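You operate a simulated robot arm through the tools that you are given. There is no shell and no other tool. Be economical: measure what you need, move in short steps, check, and stop when the job is done.

The job below is to be done with a simulated two-armed robot. You get a single attempt, and the scene is never put back.

## Task
Set the castor's brake, put it and the latch block in the grey tray, carry that to the green table.
Fine: hold the castor while you press the red pedal; carry the tray in both hands. Set down upright: castor, latch block.

The check looks at the end state, three seconds after you hand in, the way a careful person would. Anything else that was tipped, shoved, dropped, spilled or broken makes it a failure.

## Robot
Two 7-joint arms with two-finger parallel grippers on one trunk, on a base that drives. Base frame: it is fixed to the floor where the robot stands at the start and does not move with it; the origin is under the middle of the robot, x ahead of it, y to its left, z up; the surface under the hand at the start is at about z = 900. Units: mm, degrees, N and s.
The left shoulder is at the start at [110, 169, 1486], the right one opposite. With the tool pointing down near the work surface each hand reaches from about 420 to 740 mm from the robot's upright axis, wherever it stands, measured 20 degrees to its own side. Places, roughly: castor brake [700, 100, 900]; inside of the grey tray [600, 500, 900]; latch block (9x5x8 cm) [600, -100, 900]; top of the green table [800, 1300, 800]. Payload 1.57 kg a hand.
The TCP of each hand is the grasp point between the finger pads, 30 mm short of the fingertips. In the tool frame z runs along the fingers and y along their closing line. The gripper opens to 80 mm. The fingers are 17 mm wide and 12 mm thick; the gripper's body (40 by 82 mm) begins 80 mm behind the TCP.
Orientation is that of the tool frame in the base frame, as [roll, pitch, yaw] about the fixed x, y, z axes, in that order (R = Rz(yaw) Ry(pitch) Rx(roll)). With the fingers straight down and closing along the base's y, the tool's x points along the base's -x, its y along +y and its z along -z.

## Interface
- The arms move only by the tool nudge_tool. It takes "left_steps", "right_steps" or both (then of equal length, played together; a hand with none holds still); each is a list of rows, each a list of 7 numbers: the shift along the base's x, y, z in mm, then the turn, a rotation vector about the base's x, y, z in degrees, then the finger opening in mm, from 0 to 80. In form: [[x, y, z, rx, ry, rz, jaw], ...]. A call has 1 to 20 rows; each row is the pose to reach, as a shift and turn from the pose commanded when the call began. Rows are played at 5 a second. More than 50 mm and 8.6 degrees between two rows, or a gripper value outside its range, and nothing of the call is played. Where a pose cannot be reached the arm comes as near as it can. A force on the tool above 40 N (or 10 N above the force at the start of the call, whichever is more), or a blocked arm, ends the call early, and 0.2 s more pass. The fingers move at their own pace (about 72 mm/s each) and stop on an object; they squeeze with about 32 N. The grip force told is the motor's: it shows also when the fingers shut on nothing. Time passes only in rows, and 0.2 s behind the last, so rows that repeat a pose let the fingers close. It gives the time, the measured TCP pose, the force on the tool (base axes), the opening and the grip force at its end, in the units of the frame above (readings bear some noise), with the torque about the TCP (base axes, N m) and any sound that the robot's microphone picked up.
- Cameras (640 x 400 px; columns grow to the right, rows downward): "scene" is now at [155.8, 16.2, 1668.6]; the picture's right is [0.20, -0.98, 0.00], its down [-0.76, -0.15, -0.64] and it looks along [0.62, 0.13, -0.77] (base axes); focal length 279 px, centre (320, 200). "left" rides on the left gripper at [72, 7, -122] in its tool frame; the picture's right is [-0.09, 1.00, 0.00], its down [-0.84, -0.08, -0.54] and it looks along [-0.54, -0.05, 0.84] (tool axes); focal length 238 px, centre (320, 200). "right" rides on the right gripper at [72, -7, -122] in its tool frame; the picture's right is [0.09, 1.00, 0.00], its down [-0.84, 0.08, -0.54] and it looks along [-0.54, 0.05, 0.84] (tool axes); focal length 238 px, centre (320, 200).
- capture(camera): a new picture of that camera. No time passes.
- raise_lower(by): slides the trunk up (or, below 0, down) by that many mm; the arms and the scene camera ride with it, the base frame stays. It gives what a move gives, with no picture.
- steer(legs): drives the robot by 1 to 6 legs, each [ahead, left, turn to the left] in mm, mm and degrees, along the robot's own axes; the way and the turn of a leg run together, so that a leg with both is an arc; at most 1500 mm and 180 degrees a leg. The arms and the cameras ride along, it lands a little off, and it stops where it bumps. It gives what a move gives.
- head_to(pan, tilt): turns the head with the scene camera to pan (to the left, within 86 degrees either way) and tilt (down, from -29 to 69), counted from straight ahead of the robot. It gives what a move gives.
- measure_at(camera, pixels): for up to 12 pixels [column, row] of the newest picture of that camera ("zoom" is the newest enlarged one), the place [x, y, z] in the base frame of the surface seen there, good to about 2 mm. No time passes.
- enlarge(camera, box): a new picture of the part [left, top, right, bottom] of that camera's present view, enlarged. No time passes.
- close_job(): hands the job in; it is judged then, once.

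Go step by step. Measure first, check grasps and placings, and put right what went wrong. The budget is 80 turns and 70 pictures, counting those below and the enlarged ones. Unless the task says otherwise, let go and move clear before handing in, and close with one line.

The tools are called after "Call:" as name(argument=value, ...) on one line, values as JSON. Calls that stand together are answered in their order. nudge_tool: Moves the arms, as the interface text tells. Its arguments: {"type":"object","properties":{"left_steps":{"type":"array","items":{"type":"array","items":{"type":"number"}}},"right_steps":{"type":"array","items":{"type":"array","items":{"type":"number"}}}},"required":[]} The other tools are called the same way: raise_lower (by) slides the trunk up or down; steer (legs) drives the base; head_to (pan, tilt) turns the head that bears the scene camera; capture (camera) takes a picture; measure_at (camera, pixels) gives the place of the surface under pixels of a picture; enlarge (camera, box) takes an enlarged picture of a part of a camera's view; close_job () hands the job in.

At the start:

```text
t: 0.0
left_eef_pos: [514.4, 517.0, 999.9]
left_orientation: [180.0, 0.0, -179.9]
left_wrist_force: [1.0, 0.0, -0.1]
left_wrist_torque: [0.0, 0.02, 0.04]
left_gripper_width: 80.0
left_finger_force: 0.1
right_eef_pos: [649.8, 63.4, 1177.4]
right_orientation: [180.0, -0.1, 180.0]
right_wrist_force: [0.2, -0.2, 0.3]
right_wrist_torque: [-0.06, 0.05, 0.0]
right_gripper_width: 79.9
right_finger_force: 0.0
trunk travel left (down, up): [-800.0, 90.0]
robot x, y, heading: [-2.4, 3.1, 0.3]
head pan, tilt: [11.6, 50.5]
```

scene: 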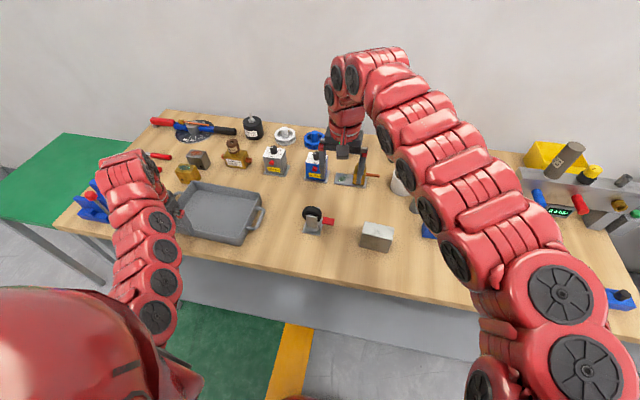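
right: 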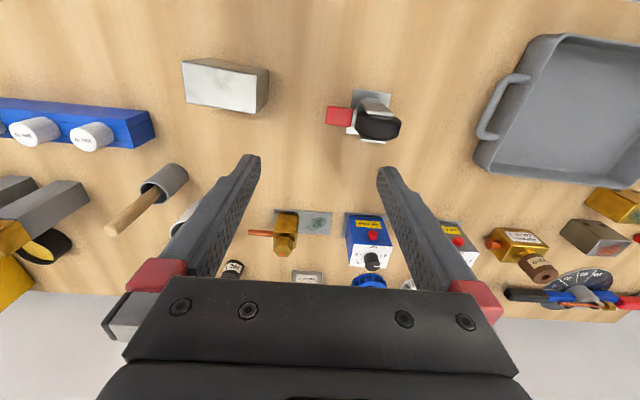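
left: 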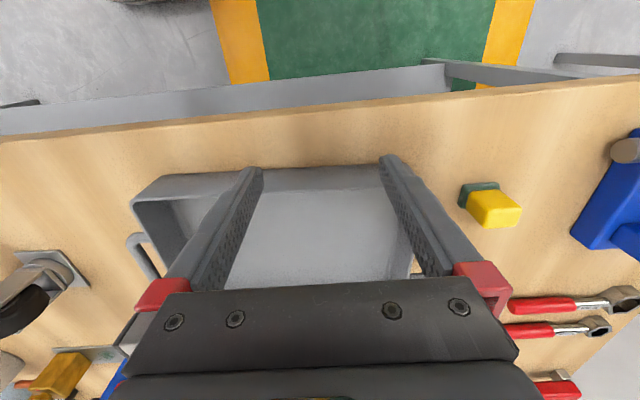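

The scene shows the castor near (314,218) with its red pedal at (328,221), the latch block at (377,236) and the tray at (218,212). I'll enlarge these for detail.

Call:
enlarge(camera="scene", box=[280, 190, 400, 265])

Call:
measure_at(camera="zoom", pixels=[[170, 120], [260, 165], [180, 215], [140, 215], [215, 215], [520, 200], [430, 250], [590, 250], [500, 320], [440, 180], [600, 200]])

Call:
enlarge(camera="right", box=[300, 70, 440, 158])

Call:
measure_at(camera="right", pixels=[[338, 116], [355, 95], [390, 97], [380, 128], [400, 125], [361, 125], [372, 105], [184, 62], [268, 72], [255, 112], [188, 104], [330, 180]])

Call:
enlarge(camera="scene", box=[150, 160, 290, 260])

```text
5.33 times, centred on (340, 228) of scene
```

zoom: 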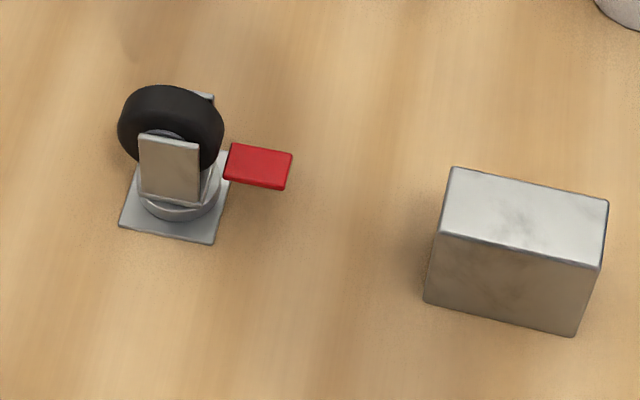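

```text
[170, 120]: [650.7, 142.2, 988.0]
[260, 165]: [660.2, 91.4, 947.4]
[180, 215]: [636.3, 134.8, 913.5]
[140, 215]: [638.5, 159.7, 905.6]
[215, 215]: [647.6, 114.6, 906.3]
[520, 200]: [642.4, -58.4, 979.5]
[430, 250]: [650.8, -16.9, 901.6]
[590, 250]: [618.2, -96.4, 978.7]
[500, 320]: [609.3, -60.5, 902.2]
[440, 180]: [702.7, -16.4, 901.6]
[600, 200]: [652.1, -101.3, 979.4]
```

```text
4.55 times, centred on (370, 114) of right
```

zoom: 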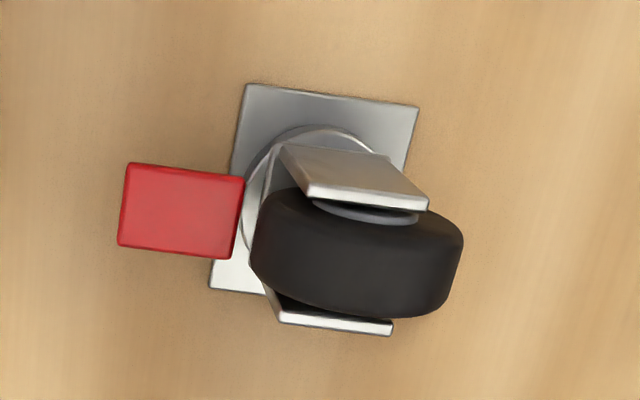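

```text
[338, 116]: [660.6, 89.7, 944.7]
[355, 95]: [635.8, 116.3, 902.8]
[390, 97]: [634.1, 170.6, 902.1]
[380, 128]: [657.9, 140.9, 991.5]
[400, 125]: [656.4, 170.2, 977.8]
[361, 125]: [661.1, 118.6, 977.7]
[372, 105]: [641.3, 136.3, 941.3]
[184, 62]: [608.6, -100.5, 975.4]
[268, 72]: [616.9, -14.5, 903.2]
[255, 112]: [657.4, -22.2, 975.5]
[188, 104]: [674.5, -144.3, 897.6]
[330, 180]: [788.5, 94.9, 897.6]
```

```text
4.00 times, centred on (220, 210) of scene
```

zoom: 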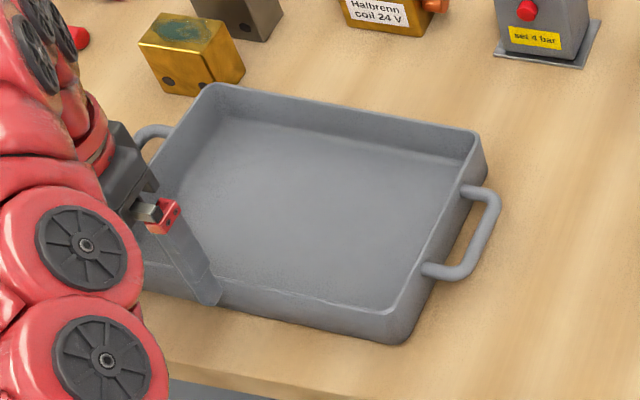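

The zoom shows the castor standing plate-down, wheel on top, with the pedal out to -y. The tray's handles are on its ±y ends (480,235 and 150,140 in the zoom). I'll measure the tray and then the castor closely.

Call:
measure_at(camera="zoom", pixels=[[210, 86], [476, 134], [392, 312], [491, 198], [478, 250], [430, 270], [468, 190], [140, 133], [165, 130], [300, 200], [400, 338], [440, 155]])

Call:
enlarge(camera="right", box=[320, 80, 420, 143])

Call:
measure_at(camera="zoom", pixels=[[50, 195], [45, 275], [165, 300], [185, 215], [300, 205], [460, 260], [280, 405], [440, 420], [460, 230], [490, 320], [330, 320], [390, 240]])

```text
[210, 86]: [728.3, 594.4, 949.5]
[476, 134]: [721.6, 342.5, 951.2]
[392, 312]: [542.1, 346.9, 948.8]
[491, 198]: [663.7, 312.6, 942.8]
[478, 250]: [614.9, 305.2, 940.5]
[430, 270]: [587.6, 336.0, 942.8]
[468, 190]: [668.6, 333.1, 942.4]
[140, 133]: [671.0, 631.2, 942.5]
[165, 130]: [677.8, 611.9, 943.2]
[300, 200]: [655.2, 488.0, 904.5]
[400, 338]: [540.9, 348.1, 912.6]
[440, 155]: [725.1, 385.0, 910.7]
```

```text
6.35 times, centred on (370, 112) of right
```

zoom: 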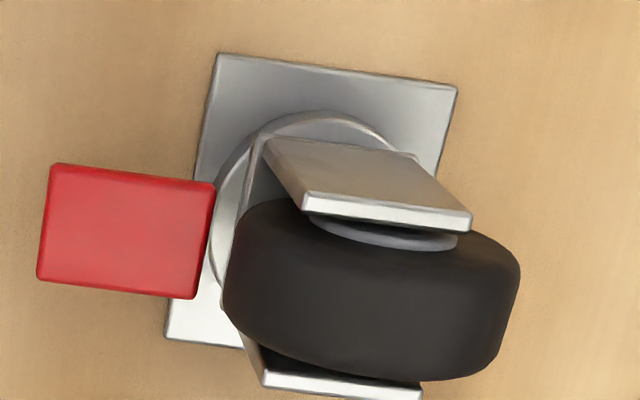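

```text
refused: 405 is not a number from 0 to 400
```

Call:
measure_at(camera="zoom", pixels=[[52, 168], [42, 275], [190, 292], [208, 190], [308, 202], [462, 220], [270, 378], [418, 392], [220, 60], [452, 92], [170, 335], [370, 290]])

```text
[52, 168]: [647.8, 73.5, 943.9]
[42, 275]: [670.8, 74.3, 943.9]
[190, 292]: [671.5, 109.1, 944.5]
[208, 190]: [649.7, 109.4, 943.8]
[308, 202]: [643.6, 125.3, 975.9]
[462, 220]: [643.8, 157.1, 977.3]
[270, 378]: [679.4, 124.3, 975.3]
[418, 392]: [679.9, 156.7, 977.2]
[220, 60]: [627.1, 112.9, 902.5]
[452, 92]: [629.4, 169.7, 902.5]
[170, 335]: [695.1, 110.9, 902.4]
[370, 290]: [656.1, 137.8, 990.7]
```

The castor's cheeks are at x≈642 and 681, y 124–157 and top z 976. The pedal covers x 648–671, y 73–109 at z 944. I'll turn both hands by 90° (left to close along x above the castor, right with its body narrow in y) while the right moves aside.

Call:
nudge_tool(left_steps=[[0, 0, 40, 0, 0, -7.5, 80], [0, 0, 80, 0, 0, -15, 80], [0, 0, 120, 0, 0, -22.5, 80], [15, -40, 120, 0, 0, -30, 80], [30, -80, 120, 0, 0, -37.5, 80], [45, -120, 120, 0, 0, -45, 80], [60, -160, 120, 0, 0, -52.5, 80], [75, -200, 120, 0, 0, -60, 80], [90, -240, 120, 0, 0, -67.5, 80], [105, -280, 120, 0, 0, -75, 80], [120, -320, 120, 0, 0, -82.5, 80], [146.6, -356, 120, 0, 0, -90, 80], [146.6, -376, 120, 0, 0, -90, 80]], right_steps=[[0, -20, 0, 0, 0, 7.5, 0], [0, -40, 0, 0, 0, 15, 0], [0, -60, 0, 0, 0, 22.5, 0], [0, -80, 0, 0, 0, 30, 0], [0, -100, 0, 0, 0, 37.5, 0], [0, -120, 0, 0, 0, 45, 0], [0, -140, 0, 0, 0, 52.5, 0], [0, -150, 0, 0, 0, 60, 0], [0, -150, 0, 0, 0, 67.5, 0], [0, -150, 0, 0, 0, 75, 0], [0, -150, 0, 0, 0, 82.5, 0], [0, -150, 0, 0, 0, 90, 0], [0, -150, 0, 0, 0, 90, 0]])

Call:
capture(camera="left")

Call:
capture(camera="scene")

```text
t: 2.8
left_eef_pos: [656.6, 137.1, 1121.1]
left_orientation: [180.0, 0.0, 90.0]
left_wrist_force: [0.3, 0.1, 0.0]
left_wrist_torque: [0.03, 0.02, 0.0]
left_gripper_width: 80.2
left_finger_force: 0.0
left hand out of reach, approached as far as the arm can: row 3, 4, 5, 6, 7, 8, 9, 10, 11
right_eef_pos: [650.1, -88.7, 1176.7]
right_orientation: [-180.0, 0.1, -89.9]
right_wrist_force: [0.2, -0.2, 0.9]
right_wrist_torque: [0.0, -0.01, 0.02]
right_gripper_width: 0.0
right_finger_force: 21.3
trunk travel left (down, up): [-800.0, 90.0]
robot x, y, heading: [1.9, 2.2, 0.3]
head pan, tilt: [11.6, 50.5]
```

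```text
62 pictures are left
```

left: 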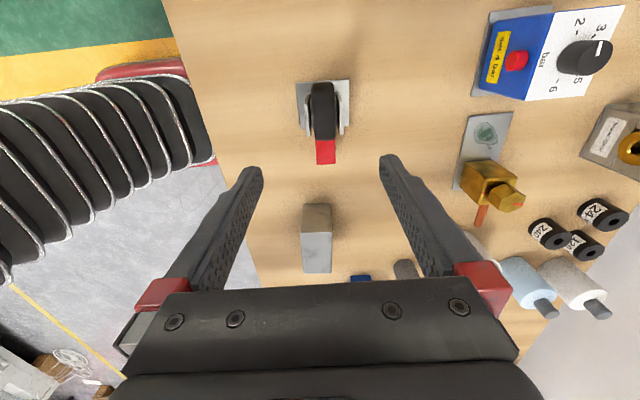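

```text
61 pictures are left
```

scene: 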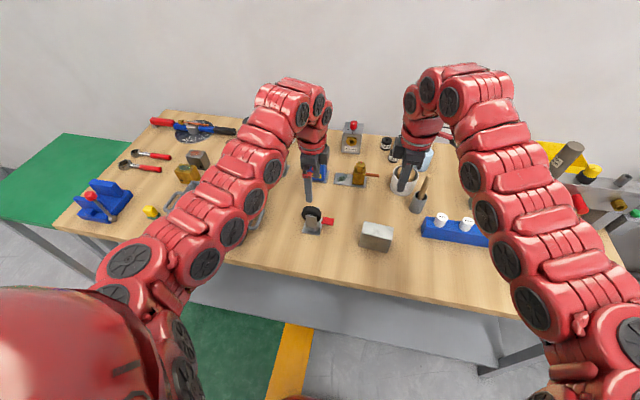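

Both hands turned. The left camera shows the castor at (325,110), so I'll check its place from this view before descending.

Call:
enlarge(camera="left", box=[280, 60, 376, 180])

Call:
measure_at(camera="left", pixels=[[325, 110], [306, 122], [345, 125], [325, 152], [325, 145], [318, 215], [300, 90], [348, 90]])

```text
3.33 times, centred on (328, 120) of left
```

zoom: 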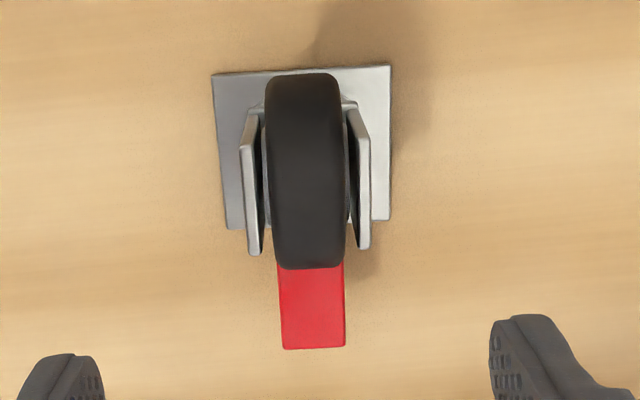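

```text
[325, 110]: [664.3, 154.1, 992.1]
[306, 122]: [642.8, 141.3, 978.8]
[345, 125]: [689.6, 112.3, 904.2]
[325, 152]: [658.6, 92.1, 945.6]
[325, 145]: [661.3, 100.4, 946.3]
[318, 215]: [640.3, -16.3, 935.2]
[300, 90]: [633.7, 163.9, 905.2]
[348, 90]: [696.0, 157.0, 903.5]
```

The castor's place is confirmed at about (661, 140). I'll lower the left hand around it, keeping some height first.

Call:
nudge_tool(left_steps=[[1, 1, -40, 0, 0, 0, 80], [2, 2, -80, 0, 0, 0, 80], [3, 3, -100, 0, 0, 0, 80], [3, 3, -100, 0, 0, 0, 80]])

Call:
capture(camera="left")

Call:
measure_at(camera="left", pixels=[[258, 172], [380, 160], [320, 150], [320, 175]])

```text
t: 3.8
left_eef_pos: [662.0, 141.3, 1021.2]
left_orientation: [180.0, 0.1, 90.1]
left_wrist_force: [-0.6, 0.0, -0.9]
left_wrist_torque: [0.01, -0.01, 0.02]
left_gripper_width: 79.8
left_finger_force: 0.1
right_eef_pos: [649.6, -87.7, 1177.3]
right_orientation: [180.0, -0.1, -90.1]
right_wrist_force: [-0.4, 0.6, 0.0]
right_wrist_torque: [0.01, 0.03, 0.01]
right_gripper_width: 0.0
right_finger_force: 21.4
trunk travel left (down, up): [-800.0, 90.0]
robot x, y, heading: [-0.5, 0.9, 0.1]
head pan, tilt: [11.6, 50.5]
```

```text
59 pictures are left
```

left: 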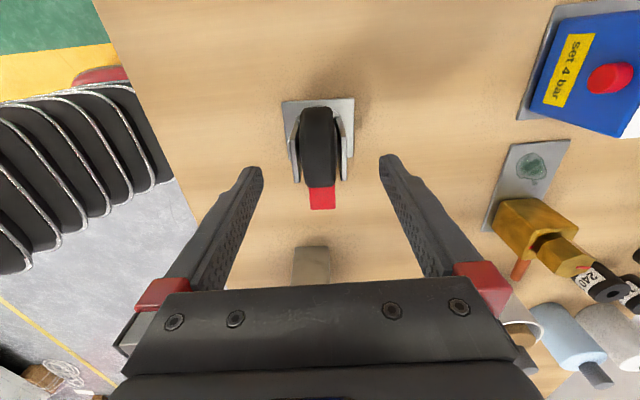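

```text
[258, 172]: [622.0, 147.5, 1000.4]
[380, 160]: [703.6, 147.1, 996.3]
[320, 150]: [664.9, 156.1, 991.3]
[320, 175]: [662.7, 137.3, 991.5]
```

The fingers straddle the castor (tips at x 622 and 703, castor centre at about 662). I'll lower 62 mm and close.

Call:
nudge_tool(left_steps=[[0, 0, -35, 0, 0, 0, 80], [0, 0, -62, 0, 0, 0, 80], [0, 0, -62, 0, 0, 0, 60], [0, 0, -62, 0, 0, 0, 50], [0, 0, -62, 0, 0, 0, 44], [0, 0, -62, 0, 0, 0, 34], [0, 0, -62, 0, 0, 0, 34], [0, 0, -62, 0, 0, 0, 34]])

Call:
capture(camera="left")

Call:
enlarge(camera="scene", box=[260, 150, 400, 250])

```text
t: 5.6
left_eef_pos: [664.0, 142.8, 959.5]
left_orientation: [-180.0, -0.1, 90.0]
left_wrist_force: [0.2, -1.0, -0.2]
left_wrist_torque: [-0.09, -0.01, -0.04]
left_gripper_width: 41.9
left_finger_force: 32.1
right_eef_pos: [649.8, -87.0, 1176.8]
right_orientation: [179.9, 0.0, -90.0]
right_wrist_force: [-0.6, -0.5, 0.6]
right_wrist_torque: [0.03, -0.01, 0.03]
right_gripper_width: 0.1
right_finger_force: 21.2
trunk travel left (down, up): [-800.0, 90.0]
robot x, y, heading: [-0.9, -1.2, 0.2]
head pan, tilt: [11.6, 50.5]
```

```text
58 pictures are left
```

left: 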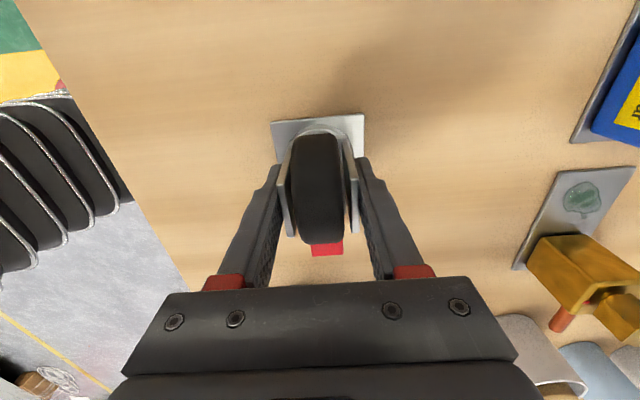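

```text
4.00 times, centred on (330, 200) of scene
```

zoom: 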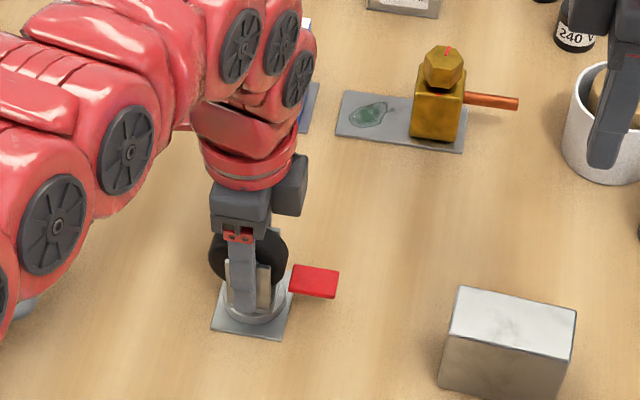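

The castor is held (opening 41.9, 32 N). Now I'll bring the closed right fingers, tilted 20° away from the left hand, to just above the pedal.

Call:
nudge_tool(right_steps=[[3, 30, -20, 7, 0, 0, 0], [6, 70, -40, 14, 0, 0, 0], [9, 110, -60, 20, 0, 0, 0], [10, 150, -80, 20, 0, 0, 0], [10, 163, -110, 20, 0, 0, 0], [10, 163, -150, 20, 0, 0, 0], [10, 163, -185, 20, 0, 0, 0], [10, 163, -185, 20, 0, 0, 0]])

Call:
capture(camera="right")

Call:
enlarge(camera="scene", box=[260, 150, 400, 250])

```text
t: 7.4
left_eef_pos: [663.7, 142.1, 959.8]
left_orientation: [-179.9, 0.1, 90.0]
left_wrist_force: [-0.5, -0.4, -0.1]
left_wrist_torque: [-0.07, -0.04, -0.02]
left_gripper_width: 41.8
left_finger_force: 31.8
right_eef_pos: [658.4, 74.2, 994.2]
right_orientation: [-180.0, 20.0, -89.9]
right_wrist_force: [-0.2, 1.2, 0.5]
right_wrist_torque: [0.0, 0.02, 0.01]
right_gripper_width: 0.2
right_finger_force: 21.4
trunk travel left (down, up): [-800.0, 90.0]
robot x, y, heading: [-3.1, 0.1, -0.0]
head pan, tilt: [11.6, 50.5]
```

```text
56 pictures are left
```

right: 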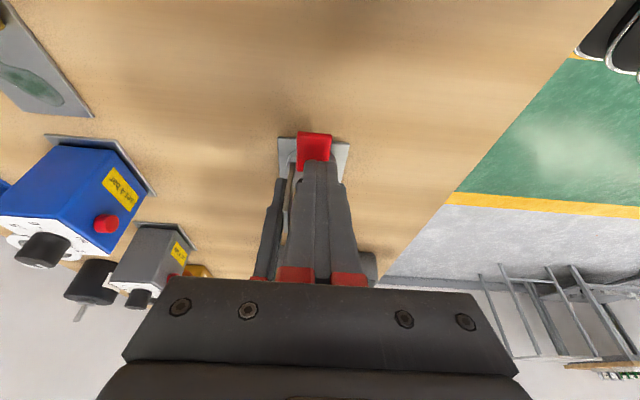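

```text
4.00 times, centred on (330, 200) of scene
```

zoom: 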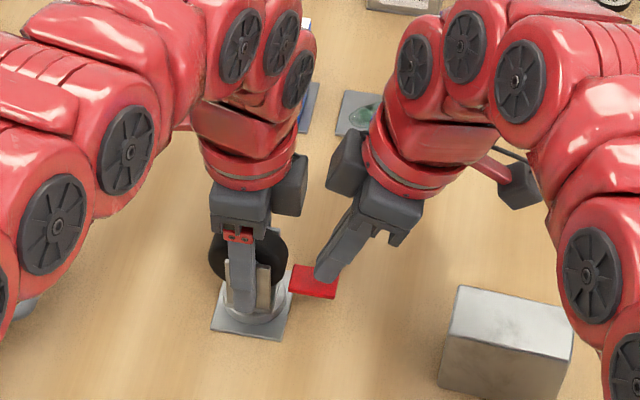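

The tip is above the pedal and clear of the left hand. I'll press down in small steps.

Call:
nudge_tool(right_steps=[[1, 0, -8, 0, 0, 0, 0], [1, 0, -14, 0, 0, 0, 0], [1, 0, -18, 0, 0, 0, 0], [1, 0, -22, 0, 0, 0, 0], [1, 0, -25, 0, 0, 0, 0], [1, 0, -28, 0, 0, 0, 0]])

Call:
enlarge(camera="scene", box=[260, 150, 400, 250])

```text
t: 8.8
left_eef_pos: [663.7, 143.9, 958.8]
left_orientation: [-180.0, -0.1, 90.1]
left_wrist_force: [1.4, 1.6, -2.4]
left_wrist_torque: [0.19, -0.01, 0.19]
left_gripper_width: 42.0
left_finger_force: 32.3
right_eef_pos: [661.4, 76.0, 963.9]
right_orientation: [180.0, 19.9, -89.9]
right_wrist_force: [-3.0, -2.3, 7.0]
right_wrist_torque: [0.05, 0.07, 0.05]
right_gripper_width: 0.1
right_finger_force: 21.4
trunk travel left (down, up): [-800.0, 90.0]
robot x, y, heading: [-1.5, 1.6, -0.3]
head pan, tilt: [11.6, 50.5]
```

```text
4.00 times, centred on (330, 200) of scene
```

zoom: 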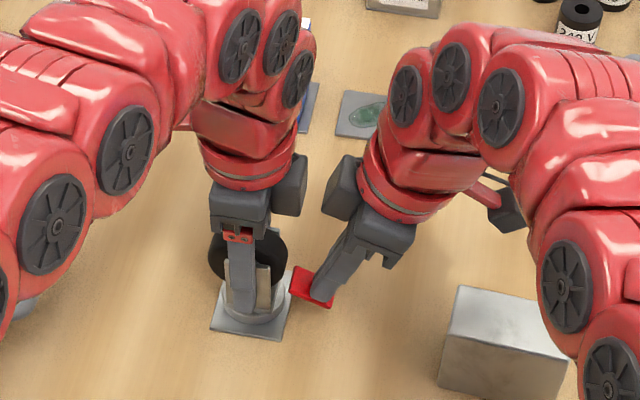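

Contact shows 7 N upward and the pedal is starting to tilt. I'll keep pressing in small steps.

Call:
nudge_tool(right_steps=[[0, 0, -3, 0, 0, 0, 0], [0, 0, -6, 0, 0, 0, 0], [0, 0, -9, 0, 0, 0, 0], [0, 0, -12, 0, 0, 0, 0], [0, 0, -15, 0, 0, 0, 0], [0, 0, -18, 0, 0, 0, 0]])

Call:
enlarge(camera="scene", box=[260, 150, 400, 250])

```text
t: 9.6
left_eef_pos: [664.3, 142.8, 961.8]
left_orientation: [179.7, 0.0, 90.0]
left_wrist_force: [0.1, -0.8, 7.1]
left_wrist_torque: [-0.29, 0.81, 0.18]
left_gripper_width: 41.7
left_finger_force: 31.8
right_eef_pos: [661.7, 74.1, 960.3]
right_orientation: [-179.5, 20.1, -89.8]
right_wrist_force: [-1.5, -4.1, 10.8]
right_wrist_torque: [0.11, 0.04, 0.14]
right_gripper_width: 0.0
right_finger_force: 21.6
trunk travel left (down, up): [-800.0, 90.0]
robot x, y, heading: [-3.7, -1.5, -0.2]
head pan, tilt: [11.6, 50.5]
stopped in row 4 (right hand): the force on the tool passed its limit at 43 N (the readings are from after the stop); the commanded pose is now the measured one
```

```text
4.00 times, centred on (330, 200) of scene
```

zoom: 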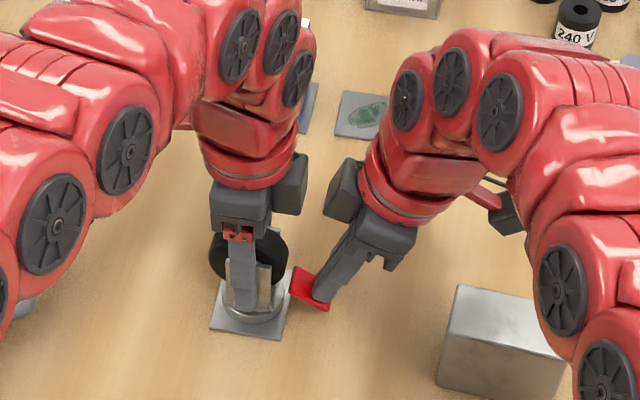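

The push hit the 43 N limit with the pedal tilted. I'll lift the right hand and see whether the pedal stays down.

Call:
nudge_tool(right_steps=[[0, -5, 15, 0, 0, 0, 0], [0, -20, 45, 0, 0, 0, 0], [0, -50, 85, 0, 0, 0, 0]])

Call:
enlarge(camera="scene", box=[295, 190, 365, 240])

Call:
capture(camera="right")

Call:
measure_at(camera="zoom", pixels=[[240, 190], [275, 210], [300, 225], [310, 205], [270, 180], [290, 205]])

```text
t: 10.4
left_eef_pos: [664.2, 141.7, 961.4]
left_orientation: [179.9, -0.1, 90.0]
left_wrist_force: [-1.2, -1.8, 15.8]
left_wrist_torque: [-0.62, 0.58, 0.04]
left_gripper_width: 41.8
left_finger_force: 31.7
right_eef_pos: [661.3, 25.0, 1043.3]
right_orientation: [-179.4, 20.1, -90.0]
right_wrist_force: [0.5, -0.1, 0.6]
right_wrist_torque: [0.05, -0.01, 0.01]
right_gripper_width: 0.0
right_finger_force: 21.2
trunk travel left (down, up): [-800.0, 90.0]
robot x, y, heading: [-1.6, -1.3, -0.0]
head pan, tilt: [11.6, 50.5]
```

```text
8.00 times, centred on (330, 215) of scene
```

zoom: 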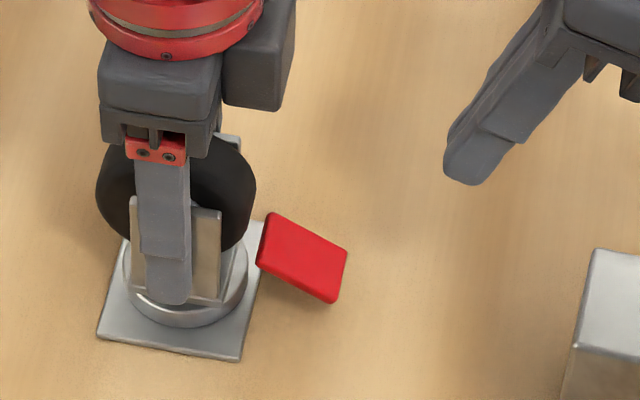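

```text
51 pictures are left
```

right: 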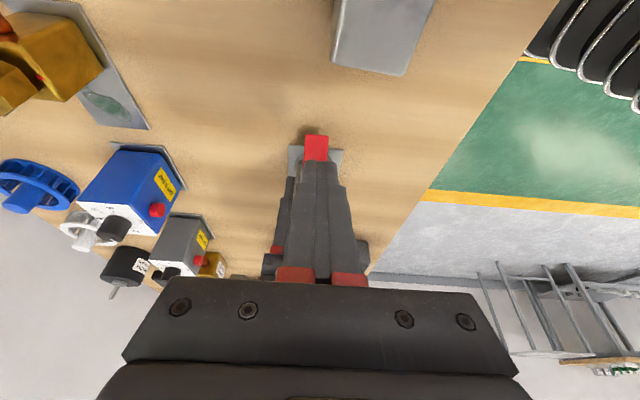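

```text
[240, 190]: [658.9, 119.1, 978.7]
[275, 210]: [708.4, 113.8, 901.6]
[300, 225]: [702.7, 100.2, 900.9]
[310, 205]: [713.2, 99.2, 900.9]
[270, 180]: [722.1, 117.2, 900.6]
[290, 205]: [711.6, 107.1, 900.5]
```

The pedal has stayed down, tilted, with nothing touching it. I'll measure its slope.

Call:
measure_at(camera="zoom", pixels=[[270, 225], [265, 260], [340, 255], [325, 290], [300, 258], [105, 330], [235, 350], [255, 250]])

```text
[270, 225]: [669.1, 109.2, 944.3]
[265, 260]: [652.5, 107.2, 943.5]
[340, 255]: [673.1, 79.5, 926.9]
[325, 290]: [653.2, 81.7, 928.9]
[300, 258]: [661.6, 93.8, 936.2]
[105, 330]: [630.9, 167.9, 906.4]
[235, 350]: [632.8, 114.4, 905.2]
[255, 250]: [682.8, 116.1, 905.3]
```

The pedal slopes from z 944 down to z 928 and stays, so the brake is latched. I'll lift the castor now and straighten the right hand to take the latch block.

Call:
nudge_tool(left_steps=[[0, 0, 10, 0, 0, 0, 34], [0, 0, 40, 0, 0, 0, 34], [0, 0, 80, 0, 0, 0, 34], [-15, 20, 110, 0, 0, 0, 34], [-30, 40, 130, 0, 0, 0, 34]], right_steps=[[0, -10, 30, 0, 0, 0, 0], [0, -40, 55, -7, 0, 0, 20], [0, -80, 80, -14, 0, 0, 50], [-10, -120, 80, -20, 0, 0, 80], [-20, -160, 80, -20, 0, 0, 80]])

Call:
capture(camera="scene")

Call:
enlarge(camera="right", box=[200, 60, 440, 210])

Call:
enlarge(camera="scene", box=[270, 130, 410, 250])

```text
t: 11.6
left_eef_pos: [650.2, 183.0, 1089.7]
left_orientation: [-180.0, -0.1, 90.0]
left_wrist_force: [0.1, 0.3, -3.6]
left_wrist_torque: [0.03, 0.01, 0.01]
left_gripper_width: 41.7
left_finger_force: 31.7
left hand out of reach, approached as far as the arm can: row 5
right_eef_pos: [642.4, -135.6, 1124.5]
right_orientation: [-179.7, 0.1, -89.8]
right_wrist_force: [-0.2, -0.4, 0.5]
right_wrist_torque: [0.03, 0.02, 0.01]
right_gripper_width: 79.8
right_finger_force: 0.1
trunk travel left (down, up): [-800.0, 90.0]
robot x, y, heading: [0.6, -0.1, 0.0]
head pan, tilt: [11.6, 50.5]
```

```text
50 pictures are left
```

scene: 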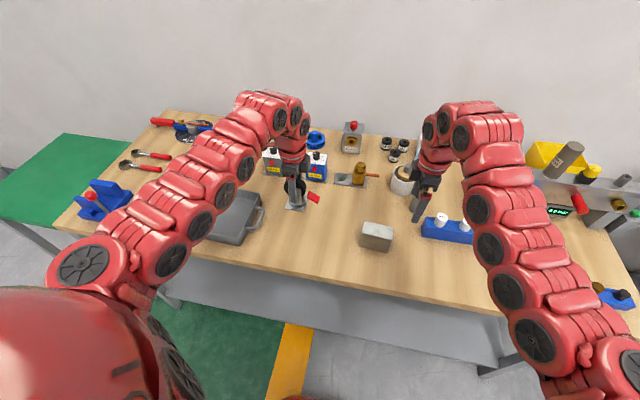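

```text
2.67 times, centred on (320, 135) of right
```

zoom: 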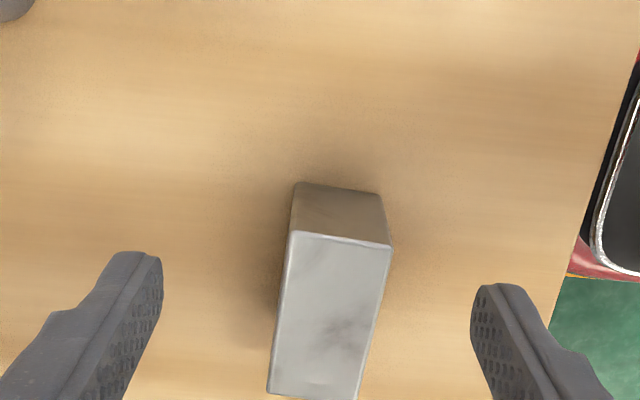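

```text
3.33 times, centred on (340, 190) of scene
```

zoom: 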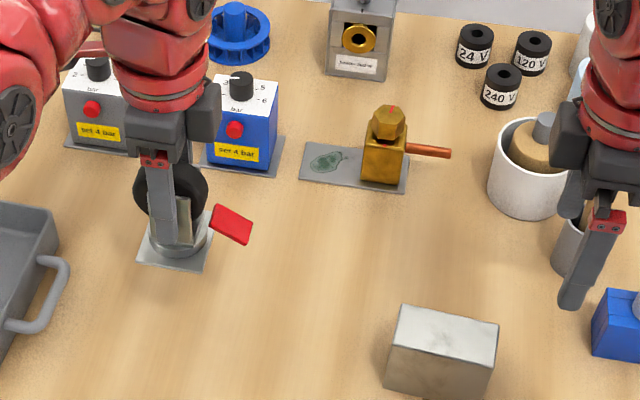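

The castor is held upright with the pedal still down. I'll measure the block's top corners in this zoom.

Call:
measure_at(camera="zoom", pixels=[[405, 309], [494, 326], [486, 365], [394, 345], [445, 335], [388, 385], [490, 396], [150, 262], [205, 268], [230, 225]])

Call:
measure_at(camera="right", pixels=[[311, 149], [344, 154], [302, 206], [332, 208], [312, 131], [342, 135]])

```text
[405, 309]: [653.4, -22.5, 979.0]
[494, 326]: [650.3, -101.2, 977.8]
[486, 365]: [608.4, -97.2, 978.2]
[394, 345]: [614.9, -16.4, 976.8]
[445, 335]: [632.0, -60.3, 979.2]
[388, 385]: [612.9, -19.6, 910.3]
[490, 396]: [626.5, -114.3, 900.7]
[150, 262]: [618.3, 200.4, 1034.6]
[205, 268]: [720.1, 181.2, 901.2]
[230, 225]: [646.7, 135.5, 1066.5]
```

```text
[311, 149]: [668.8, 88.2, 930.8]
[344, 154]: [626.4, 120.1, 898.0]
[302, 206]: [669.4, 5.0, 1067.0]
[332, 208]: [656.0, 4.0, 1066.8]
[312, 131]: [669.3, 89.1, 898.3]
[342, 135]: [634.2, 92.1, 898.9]
```

The block centre is at about (632, -60), turned about -3.5°, top at z 979. I'll move the right hand over it and descend.

Call:
nudge_tool(right_steps=[[-5, 40, 0, 0, 0, -2, 80], [-10, 76, 0, 0, 0, -3.5, 80], [-10, 76, -40, 0, 0, -3.5, 80], [-10, 76, -80, 0, 0, -3.5, 80], [-10, 76, -90, 0, 0, -3.5, 80], [-10, 76, -90, 0, 0, -3.5, 80]])

Call:
capture(camera="right")

Call:
measure_at(camera="right", pixels=[[305, 165], [335, 165], [320, 200], [300, 200], [340, 200], [256, 172], [385, 165]])

```text
t: 13.0
left_eef_pos: [651.3, 185.2, 1089.8]
left_orientation: [179.9, 0.0, 90.0]
left_wrist_force: [-0.1, -0.9, -2.9]
left_wrist_torque: [0.01, 0.0, 0.0]
left_gripper_width: 41.8
left_finger_force: 31.5
right_eef_pos: [633.7, -57.3, 1031.6]
right_orientation: [-179.5, 0.2, -93.5]
right_wrist_force: [-0.9, -0.1, 0.4]
right_wrist_torque: [0.0, -0.05, -0.02]
right_gripper_width: 80.1
right_finger_force: 0.0
trunk travel left (down, up): [-800.0, 90.0]
robot x, y, heading: [1.4, -0.9, -0.0]
head pan, tilt: [11.6, 50.5]
```

```text
47 pictures are left
```

right: 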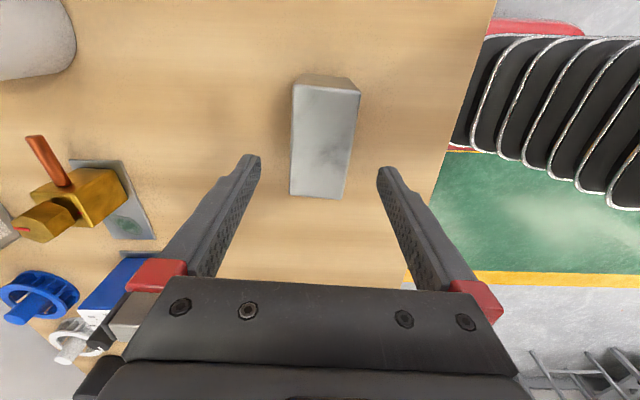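

```text
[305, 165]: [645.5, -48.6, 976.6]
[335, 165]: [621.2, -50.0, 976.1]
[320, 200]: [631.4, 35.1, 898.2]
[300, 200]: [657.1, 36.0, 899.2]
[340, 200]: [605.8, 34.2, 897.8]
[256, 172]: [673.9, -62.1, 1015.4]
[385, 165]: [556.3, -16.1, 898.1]
```

The block sits centred between the fingers. I'll lower and close on it.

Call:
nudge_tool(right_steps=[[-1, -2, -40, 0.5, 0, 0, 80], [-1, -2, -80, 0.5, 0, 0, 80], [-1, -2, -80, 0.5, 0, 0, 70], [-1, -2, -80, 0.5, 0, 0, 60], [-1, -2, -80, 0.5, 0, 0, 50], [-1, -2, -80, 0.5, 0, 0, 38], [-1, -2, -80, 0.5, 0, 0, 38], [-1, -2, -80, 0.5, 0, 0, 38]])

```text
t: 14.8
left_eef_pos: [652.0, 185.9, 1089.2]
left_orientation: [179.9, 0.0, 90.0]
left_wrist_force: [-0.2, -0.1, -4.3]
left_wrist_torque: [-0.03, 0.03, -0.01]
left_gripper_width: 41.8
left_finger_force: 31.7
right_eef_pos: [633.5, -61.3, 953.4]
right_orientation: [-179.7, 0.6, -93.5]
right_wrist_force: [0.7, 1.2, -0.2]
right_wrist_torque: [0.02, -0.03, 0.04]
right_gripper_width: 47.6
right_finger_force: 31.5
trunk travel left (down, up): [-800.0, 90.0]
robot x, y, heading: [-2.6, -1.6, -0.4]
head pan, tilt: [11.6, 50.5]
```

The block is gripped (47.6 mm, 31.5 N). I'll lift it and check the weight.

Call:
nudge_tool(right_steps=[[0, 0, 20, 0, 0, 0, 38], [0, 0, 60, 0, 0, 0, 38], [0, 0, 100, 0, 0, 0, 38], [0, 0, 140, 0, 0, 0, 38], [0, 0, 140, 0, 0, 0, 38]])

Call:
capture(camera="scene")

```text
t: 16.0
left_eef_pos: [652.4, 186.9, 1089.1]
left_orientation: [180.0, 0.0, 90.0]
left_wrist_force: [0.4, 0.7, -3.9]
left_wrist_torque: [-0.03, 0.0, 0.0]
left_gripper_width: 41.6
left_finger_force: 31.6
right_eef_pos: [639.4, -58.2, 1094.6]
right_orientation: [-179.7, 0.5, -93.4]
right_wrist_force: [-0.2, -0.2, -1.1]
right_wrist_torque: [0.0, 0.0, -0.02]
right_gripper_width: 47.7
right_finger_force: 32.1
right hand out of reach, approached as far as the arm can: row 3, 4, 5
trunk travel left (down, up): [-800.0, 90.0]
robot x, y, heading: [1.9, -2.0, 0.1]
head pan, tilt: [11.6, 50.5]
```

```text
46 pictures are left
```

scene: 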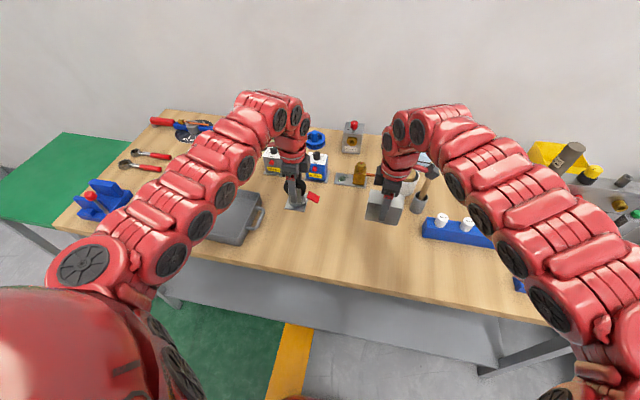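

The block hangs in the right hand and the castor in the left. I'll drive 330 mm to the left so the tray comes into reach.

Call:
steer(legs=[[0, 330, 0]])

Call:
head_to(pan=8, tilt=52)

Call:
capture(camera="scene")

```text
t: 18.2
left_eef_pos: [651.9, 513.1, 1089.9]
left_orientation: [179.9, 0.0, 90.0]
left_wrist_force: [0.3, -0.9, -3.7]
left_wrist_torque: [0.03, 0.02, 0.03]
left_gripper_width: 42.0
left_finger_force: 31.8
right_eef_pos: [639.0, 268.9, 1093.3]
right_orientation: [-179.8, 0.6, -93.5]
right_wrist_force: [0.6, 0.3, -1.7]
right_wrist_torque: [0.0, -0.04, 0.02]
right_gripper_width: 47.9
right_finger_force: 32.0
trunk travel left (down, up): [-800.0, 90.0]
robot x, y, heading: [4.3, 330.0, -0.1]
head pan, tilt: [11.6, 50.5]
```

```text
t: 18.8
left_eef_pos: [652.0, 513.7, 1089.1]
left_orientation: [180.0, 0.0, 89.9]
left_wrist_force: [-0.2, -0.2, -3.3]
left_wrist_torque: [-0.05, 0.02, 0.0]
left_gripper_width: 42.0
left_finger_force: 32.4
right_eef_pos: [638.6, 269.2, 1095.4]
right_orientation: [-179.9, 0.6, -93.5]
right_wrist_force: [0.0, 0.4, -1.8]
right_wrist_torque: [0.01, 0.0, 0.02]
right_gripper_width: 47.7
right_finger_force: 32.5
trunk travel left (down, up): [-800.0, 90.0]
robot x, y, heading: [-0.4, 331.1, -0.0]
head pan, tilt: [8.0, 52.0]
```

```text
45 pictures are left
```

scene: 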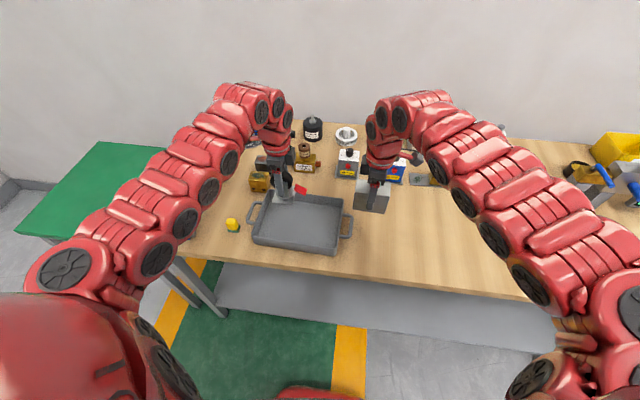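

The tray is now in front. I'll measure its inside and rims.

Call:
enlarge(camera="scene", box=[230, 170, 370, 270])

Call:
measure_at(camera="zoom", pixels=[[100, 300], [440, 335], [510, 115], [185, 120], [90, 285], [300, 210], [545, 175], [520, 260], [75, 190], [110, 140], [150, 280], [420, 310]])

```text
4.00 times, centred on (300, 220) of scene
```

zoom: 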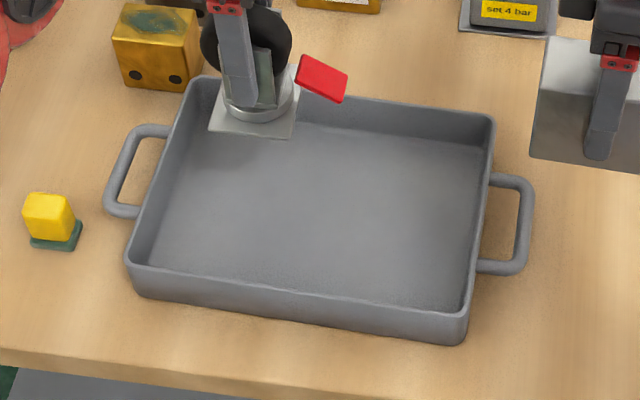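

```text
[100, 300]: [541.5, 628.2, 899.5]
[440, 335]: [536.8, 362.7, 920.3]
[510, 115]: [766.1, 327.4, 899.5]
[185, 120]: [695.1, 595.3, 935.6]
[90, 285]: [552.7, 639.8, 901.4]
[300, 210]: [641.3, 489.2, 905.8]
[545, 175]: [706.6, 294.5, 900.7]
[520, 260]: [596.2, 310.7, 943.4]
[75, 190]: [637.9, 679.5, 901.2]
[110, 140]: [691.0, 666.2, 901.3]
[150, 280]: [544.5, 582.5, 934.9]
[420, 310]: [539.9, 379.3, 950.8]
```

Call:
measure_at(camera="zoom", pixels=[[130, 262], [466, 314], [492, 118], [205, 80], [526, 220], [110, 195], [145, 132], [125, 162], [505, 268], [505, 180], [532, 195], [470, 240]])

```text
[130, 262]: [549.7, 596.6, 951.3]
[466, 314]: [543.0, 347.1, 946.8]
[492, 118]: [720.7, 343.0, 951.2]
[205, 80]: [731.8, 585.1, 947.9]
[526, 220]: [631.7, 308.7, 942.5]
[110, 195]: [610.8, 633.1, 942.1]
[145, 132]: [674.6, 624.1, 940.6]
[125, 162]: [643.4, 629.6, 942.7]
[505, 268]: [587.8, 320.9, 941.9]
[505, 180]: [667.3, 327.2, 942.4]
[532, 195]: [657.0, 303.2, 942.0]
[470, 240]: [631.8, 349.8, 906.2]
```

The tray centre is at about (635, 470), floor z 905, rim z 950, with handle bars at y≈307 and y≈632. The castor goes to about (637, 543), so I'll partly lower the left hand and check.

Call:
nudge_tool(left_steps=[[0, 15, -20, 0, 0, 0, 34], [0, 30, -50, 0, 0, 0, 34], [0, 30, -80, 0, 0, 0, 34], [0, 30, -80, 0, 0, 0, 34]])

Call:
enlarge(camera="scene", box=[230, 150, 370, 250])

```text
t: 19.8
left_eef_pos: [652.4, 544.3, 1010.3]
left_orientation: [180.0, 0.0, 89.9]
left_wrist_force: [0.6, 0.4, -3.5]
left_wrist_torque: [0.02, 0.0, -0.01]
left_gripper_width: 41.7
left_finger_force: 32.1
right_eef_pos: [637.7, 269.5, 1093.8]
right_orientation: [-179.9, 0.6, -93.4]
right_wrist_force: [-1.0, 0.3, -1.8]
right_wrist_torque: [0.04, -0.01, 0.01]
right_gripper_width: 47.9
right_finger_force: 31.8
trunk travel left (down, up): [-800.0, 90.0]
robot x, y, heading: [-0.1, 329.4, -0.2]
head pan, tilt: [8.0, 52.0]
```

```text
4.00 times, centred on (300, 200) of scene
```

zoom: 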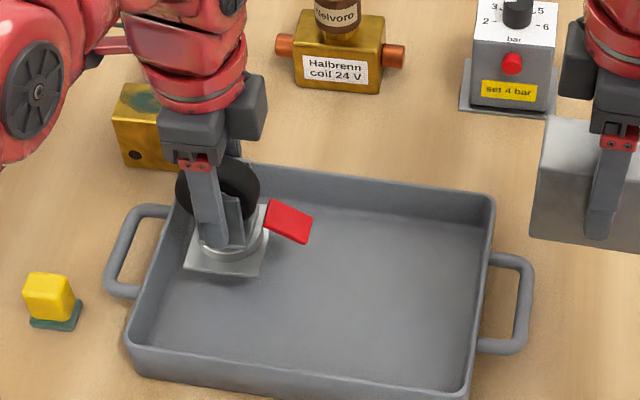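

The castor is above the tray's left half. I'll shift -15 mm in x and lower it to the floor.

Call:
nudge_tool(left_steps=[[-8, 0, -15, 0, 0, 0, 34], [-15, 0, -30, 0, 0, 0, 34], [-15, 0, -37, 0, 0, 0, 34], [-15, 0, -40, 0, 0, 0, 34], [-15, 0, -42, 0, 0, 0, 34], [-15, 0, -42, 0, 0, 0, 34]])

Call:
enlarge(camera="scene", box=[240, 170, 310, 220])

Call:
measure_at(camera="zoom", pixels=[[170, 345], [280, 360], [200, 380]])

```text
t: 21.2
left_eef_pos: [636.9, 543.5, 965.7]
left_orientation: [180.0, 0.0, 90.0]
left_wrist_force: [0.5, 0.0, -4.0]
left_wrist_torque: [0.01, -0.01, 0.02]
left_gripper_width: 41.7
left_finger_force: 32.4
right_eef_pos: [639.5, 268.5, 1094.3]
right_orientation: [-179.8, 0.6, -93.5]
right_wrist_force: [0.9, 0.3, -1.7]
right_wrist_torque: [0.0, 0.03, -0.01]
right_gripper_width: 47.7
right_finger_force: 32.3
trunk travel left (down, up): [-800.0, 90.0]
robot x, y, heading: [-1.2, 335.7, -0.0]
head pan, tilt: [8.0, 52.0]
```

```text
8.00 times, centred on (275, 195) of scene
```

zoom: 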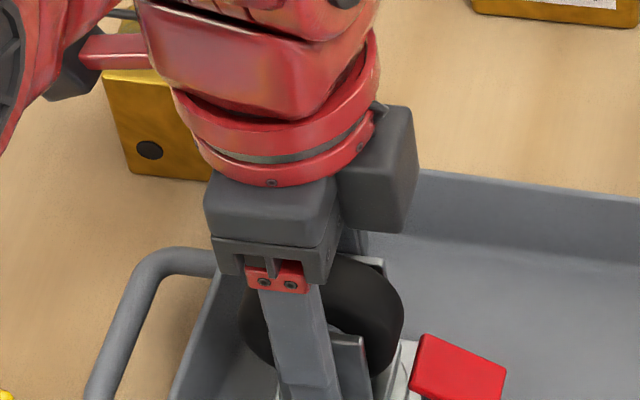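

```text
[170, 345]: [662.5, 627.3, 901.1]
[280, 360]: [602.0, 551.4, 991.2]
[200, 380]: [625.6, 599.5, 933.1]
```

There is no contact yet (force still -4 N). I'll lower in 1.5 mm steps and watch the force.

Call:
nudge_tool(left_steps=[[0, 0, -1.5, 0, 0, 0, 34], [0, 0, -3, 0, 0, 0, 34], [0, 0, -3, 0, 0, 0, 34]])

Call:
enlarge(camera="scene", box=[240, 190, 324, 250])

```text
t: 22.0
left_eef_pos: [635.1, 543.9, 964.2]
left_orientation: [179.9, -0.1, 89.9]
left_wrist_force: [-0.7, 0.2, -1.5]
left_wrist_torque: [-0.04, 0.1, -0.01]
left_gripper_width: 41.8
left_finger_force: 32.2
right_eef_pos: [639.1, 269.4, 1094.0]
right_orientation: [-179.9, 0.6, -93.4]
right_wrist_force: [1.2, -0.4, -1.2]
right_wrist_torque: [0.02, 0.0, -0.02]
right_gripper_width: 47.8
right_finger_force: 31.1
trunk travel left (down, up): [-800.0, 90.0]
robot x, y, heading: [2.4, 326.9, -0.0]
head pan, tilt: [8.0, 52.0]
```

```text
6.67 times, centred on (282, 220) of scene
```

zoom: 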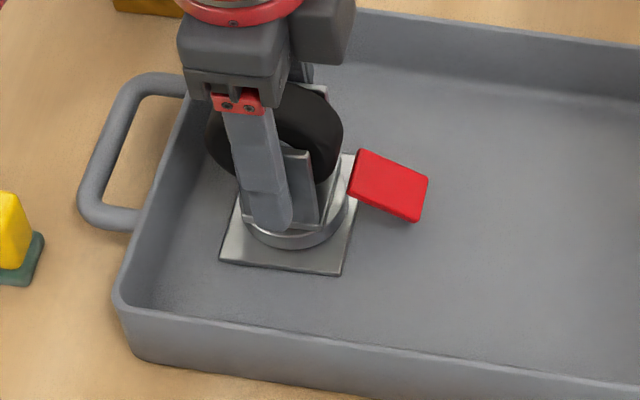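

The load is being taken by the floor (-4 → -1.5 N). One more millimetre, then open and rise.

Call:
nudge_tool(left_steps=[[0, 0, -1.2, 0, 0, 0, 34], [0, 0, -1.2, 0, 0, 0, 46], [0, 0, -1.2, 0, 0, 0, 56], [0, 0, -1.2, 0, 0, 0, 76], [0, 0, -1.2, 0, 0, 0, 76], [0, 0, 30, 0, 0, 0, 76], [0, 0, 75, 0, 0, 0, 76], [0, 0, 120, 0, 0, 0, 76]])

Call:
enlarge(camera="scene", box=[230, 170, 370, 270])

Call:
measure_at(camera="zoom", pixels=[[220, 190], [290, 200], [345, 200], [315, 190], [290, 130], [250, 160], [340, 175]])

```text
t: 23.8
left_eef_pos: [644.5, 546.1, 1085.2]
left_orientation: [-179.8, 0.2, 90.1]
left_wrist_force: [-0.2, 0.4, -0.9]
left_wrist_torque: [-0.02, 0.01, 0.02]
left_gripper_width: 75.9
left_finger_force: 0.1
left hand out of reach, approached as far as the arm can: row 7, 8
right_eef_pos: [638.1, 269.8, 1094.5]
right_orientation: [-179.8, 0.6, -93.5]
right_wrist_force: [0.2, 0.9, -1.5]
right_wrist_torque: [0.0, -0.02, 0.0]
right_gripper_width: 47.4
right_finger_force: 32.1
trunk travel left (down, up): [-800.0, 90.0]
robot x, y, heading: [1.2, 329.3, -0.0]
head pan, tilt: [8.0, 52.0]
```

```text
4.00 times, centred on (300, 220) of scene
```

zoom: 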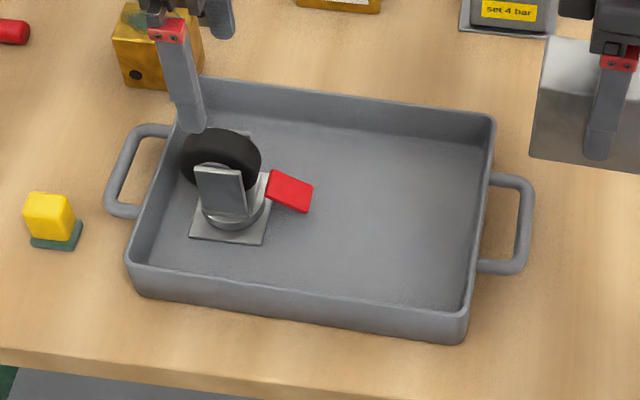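

```text
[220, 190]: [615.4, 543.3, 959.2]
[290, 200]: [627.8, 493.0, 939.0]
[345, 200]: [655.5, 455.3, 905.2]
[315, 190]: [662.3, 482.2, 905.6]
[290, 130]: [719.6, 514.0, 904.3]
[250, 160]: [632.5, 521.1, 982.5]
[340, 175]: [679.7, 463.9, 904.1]
```

The castor stands free and upright in the tray with the pedal down. Now the block: move right hand to y≈405 and down to about 20 mm above the floor, with the left hand moving away.

Call:
nudge_tool(right_steps=[[0, 40, 0, 0, 0, 0, 38], [0, 80, 0, 0, 0, 0, 38], [-2, 115, 0, 0, 0, 0, 38], [-4, 136, 0, 0, 0, 0, 38], [-4, 136, -40, 0, 0, 0, 38], [-4, 136, -80, 0, 0, 0, 38], [-4, 136, -115, 0, 0, 0, 38], [-4, 136, -115, 0, 0, 0, 38]], left_steps=[[0, 20, 0, 0, 0, 0, 76], [0, 40, 0, 0, 0, 0, 76], [0, 60, 0, 0, 0, 0, 76], [0, 60, 0, 0, 0, 0, 76], [0, 60, 0, 0, 0, 0, 76], [0, 60, 0, 0, 0, 0, 76], [0, 60, 0, 0, 0, 0, 76], [0, 60, 0, 0, 0, 0, 76]])

Call:
enlarge(camera="scene", box=[230, 170, 370, 270])

Call:
measure_at(camera="zoom", pixels=[[345, 195], [455, 215], [355, 240], [440, 250], [308, 205], [280, 185]])

```text
t: 25.6
left_eef_pos: [646.0, 604.1, 1085.6]
left_orientation: [180.0, 0.0, 89.9]
left_wrist_force: [-0.9, 1.0, 0.0]
left_wrist_torque: [0.02, 0.0, -0.01]
left_gripper_width: 76.0
left_finger_force: 0.1
right_eef_pos: [634.0, 405.5, 980.7]
right_orientation: [-179.7, 0.6, -93.5]
right_wrist_force: [-0.1, 0.1, -1.9]
right_wrist_torque: [0.0, -0.01, 0.01]
right_gripper_width: 47.6
right_finger_force: 32.2
trunk travel left (down, up): [-800.0, 90.0]
robot x, y, heading: [-0.6, 328.6, -0.1]
head pan, tilt: [8.0, 52.0]
```

```text
4.00 times, centred on (300, 220) of scene
```

zoom: 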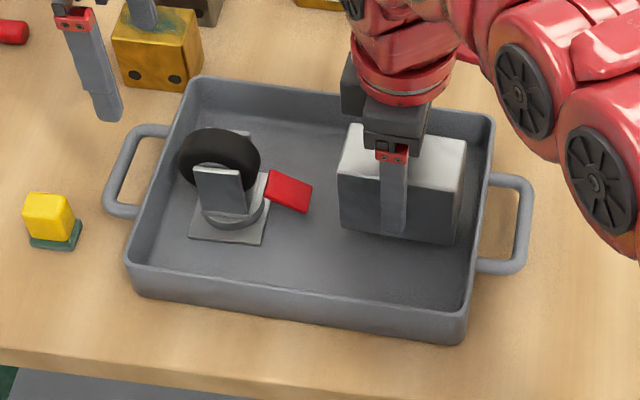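

```text
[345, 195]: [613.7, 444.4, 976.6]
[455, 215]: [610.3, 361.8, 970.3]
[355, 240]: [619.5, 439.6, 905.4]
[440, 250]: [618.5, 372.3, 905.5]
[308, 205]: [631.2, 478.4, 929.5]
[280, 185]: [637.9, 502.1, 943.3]
```

The block fits between the pedal (y 478) and the right wall. I'll shift +8 mm in y and lower to the floor gently.

Call:
nudge_tool(right_steps=[[0, 8, -10, -0.6, 0, 0, 38], [0, 8, -16, -0.6, 0, 0, 38], [0, 8, -18, -0.6, 0, 0, 38], [0, 8, -20, -0.6, 0, 0, 38], [0, 8, -20, -0.6, 0, 0, 38]])

```text
t: 26.8
left_eef_pos: [645.6, 602.9, 1085.4]
left_orientation: [179.9, 0.0, 90.1]
left_wrist_force: [-0.4, 0.2, -0.2]
left_wrist_torque: [-0.03, 0.01, -0.02]
left_gripper_width: 75.9
left_finger_force: 0.0
right_eef_pos: [633.9, 412.9, 959.2]
right_orientation: [-179.6, 0.0, -93.5]
right_wrist_force: [0.8, 0.0, -1.7]
right_wrist_torque: [-0.01, 0.0, 0.01]
right_gripper_width: 47.8
right_finger_force: 32.2
trunk travel left (down, up): [-800.0, 90.0]
robot x, y, heading: [1.5, 326.1, -0.2]
head pan, tilt: [8.0, 52.0]
```

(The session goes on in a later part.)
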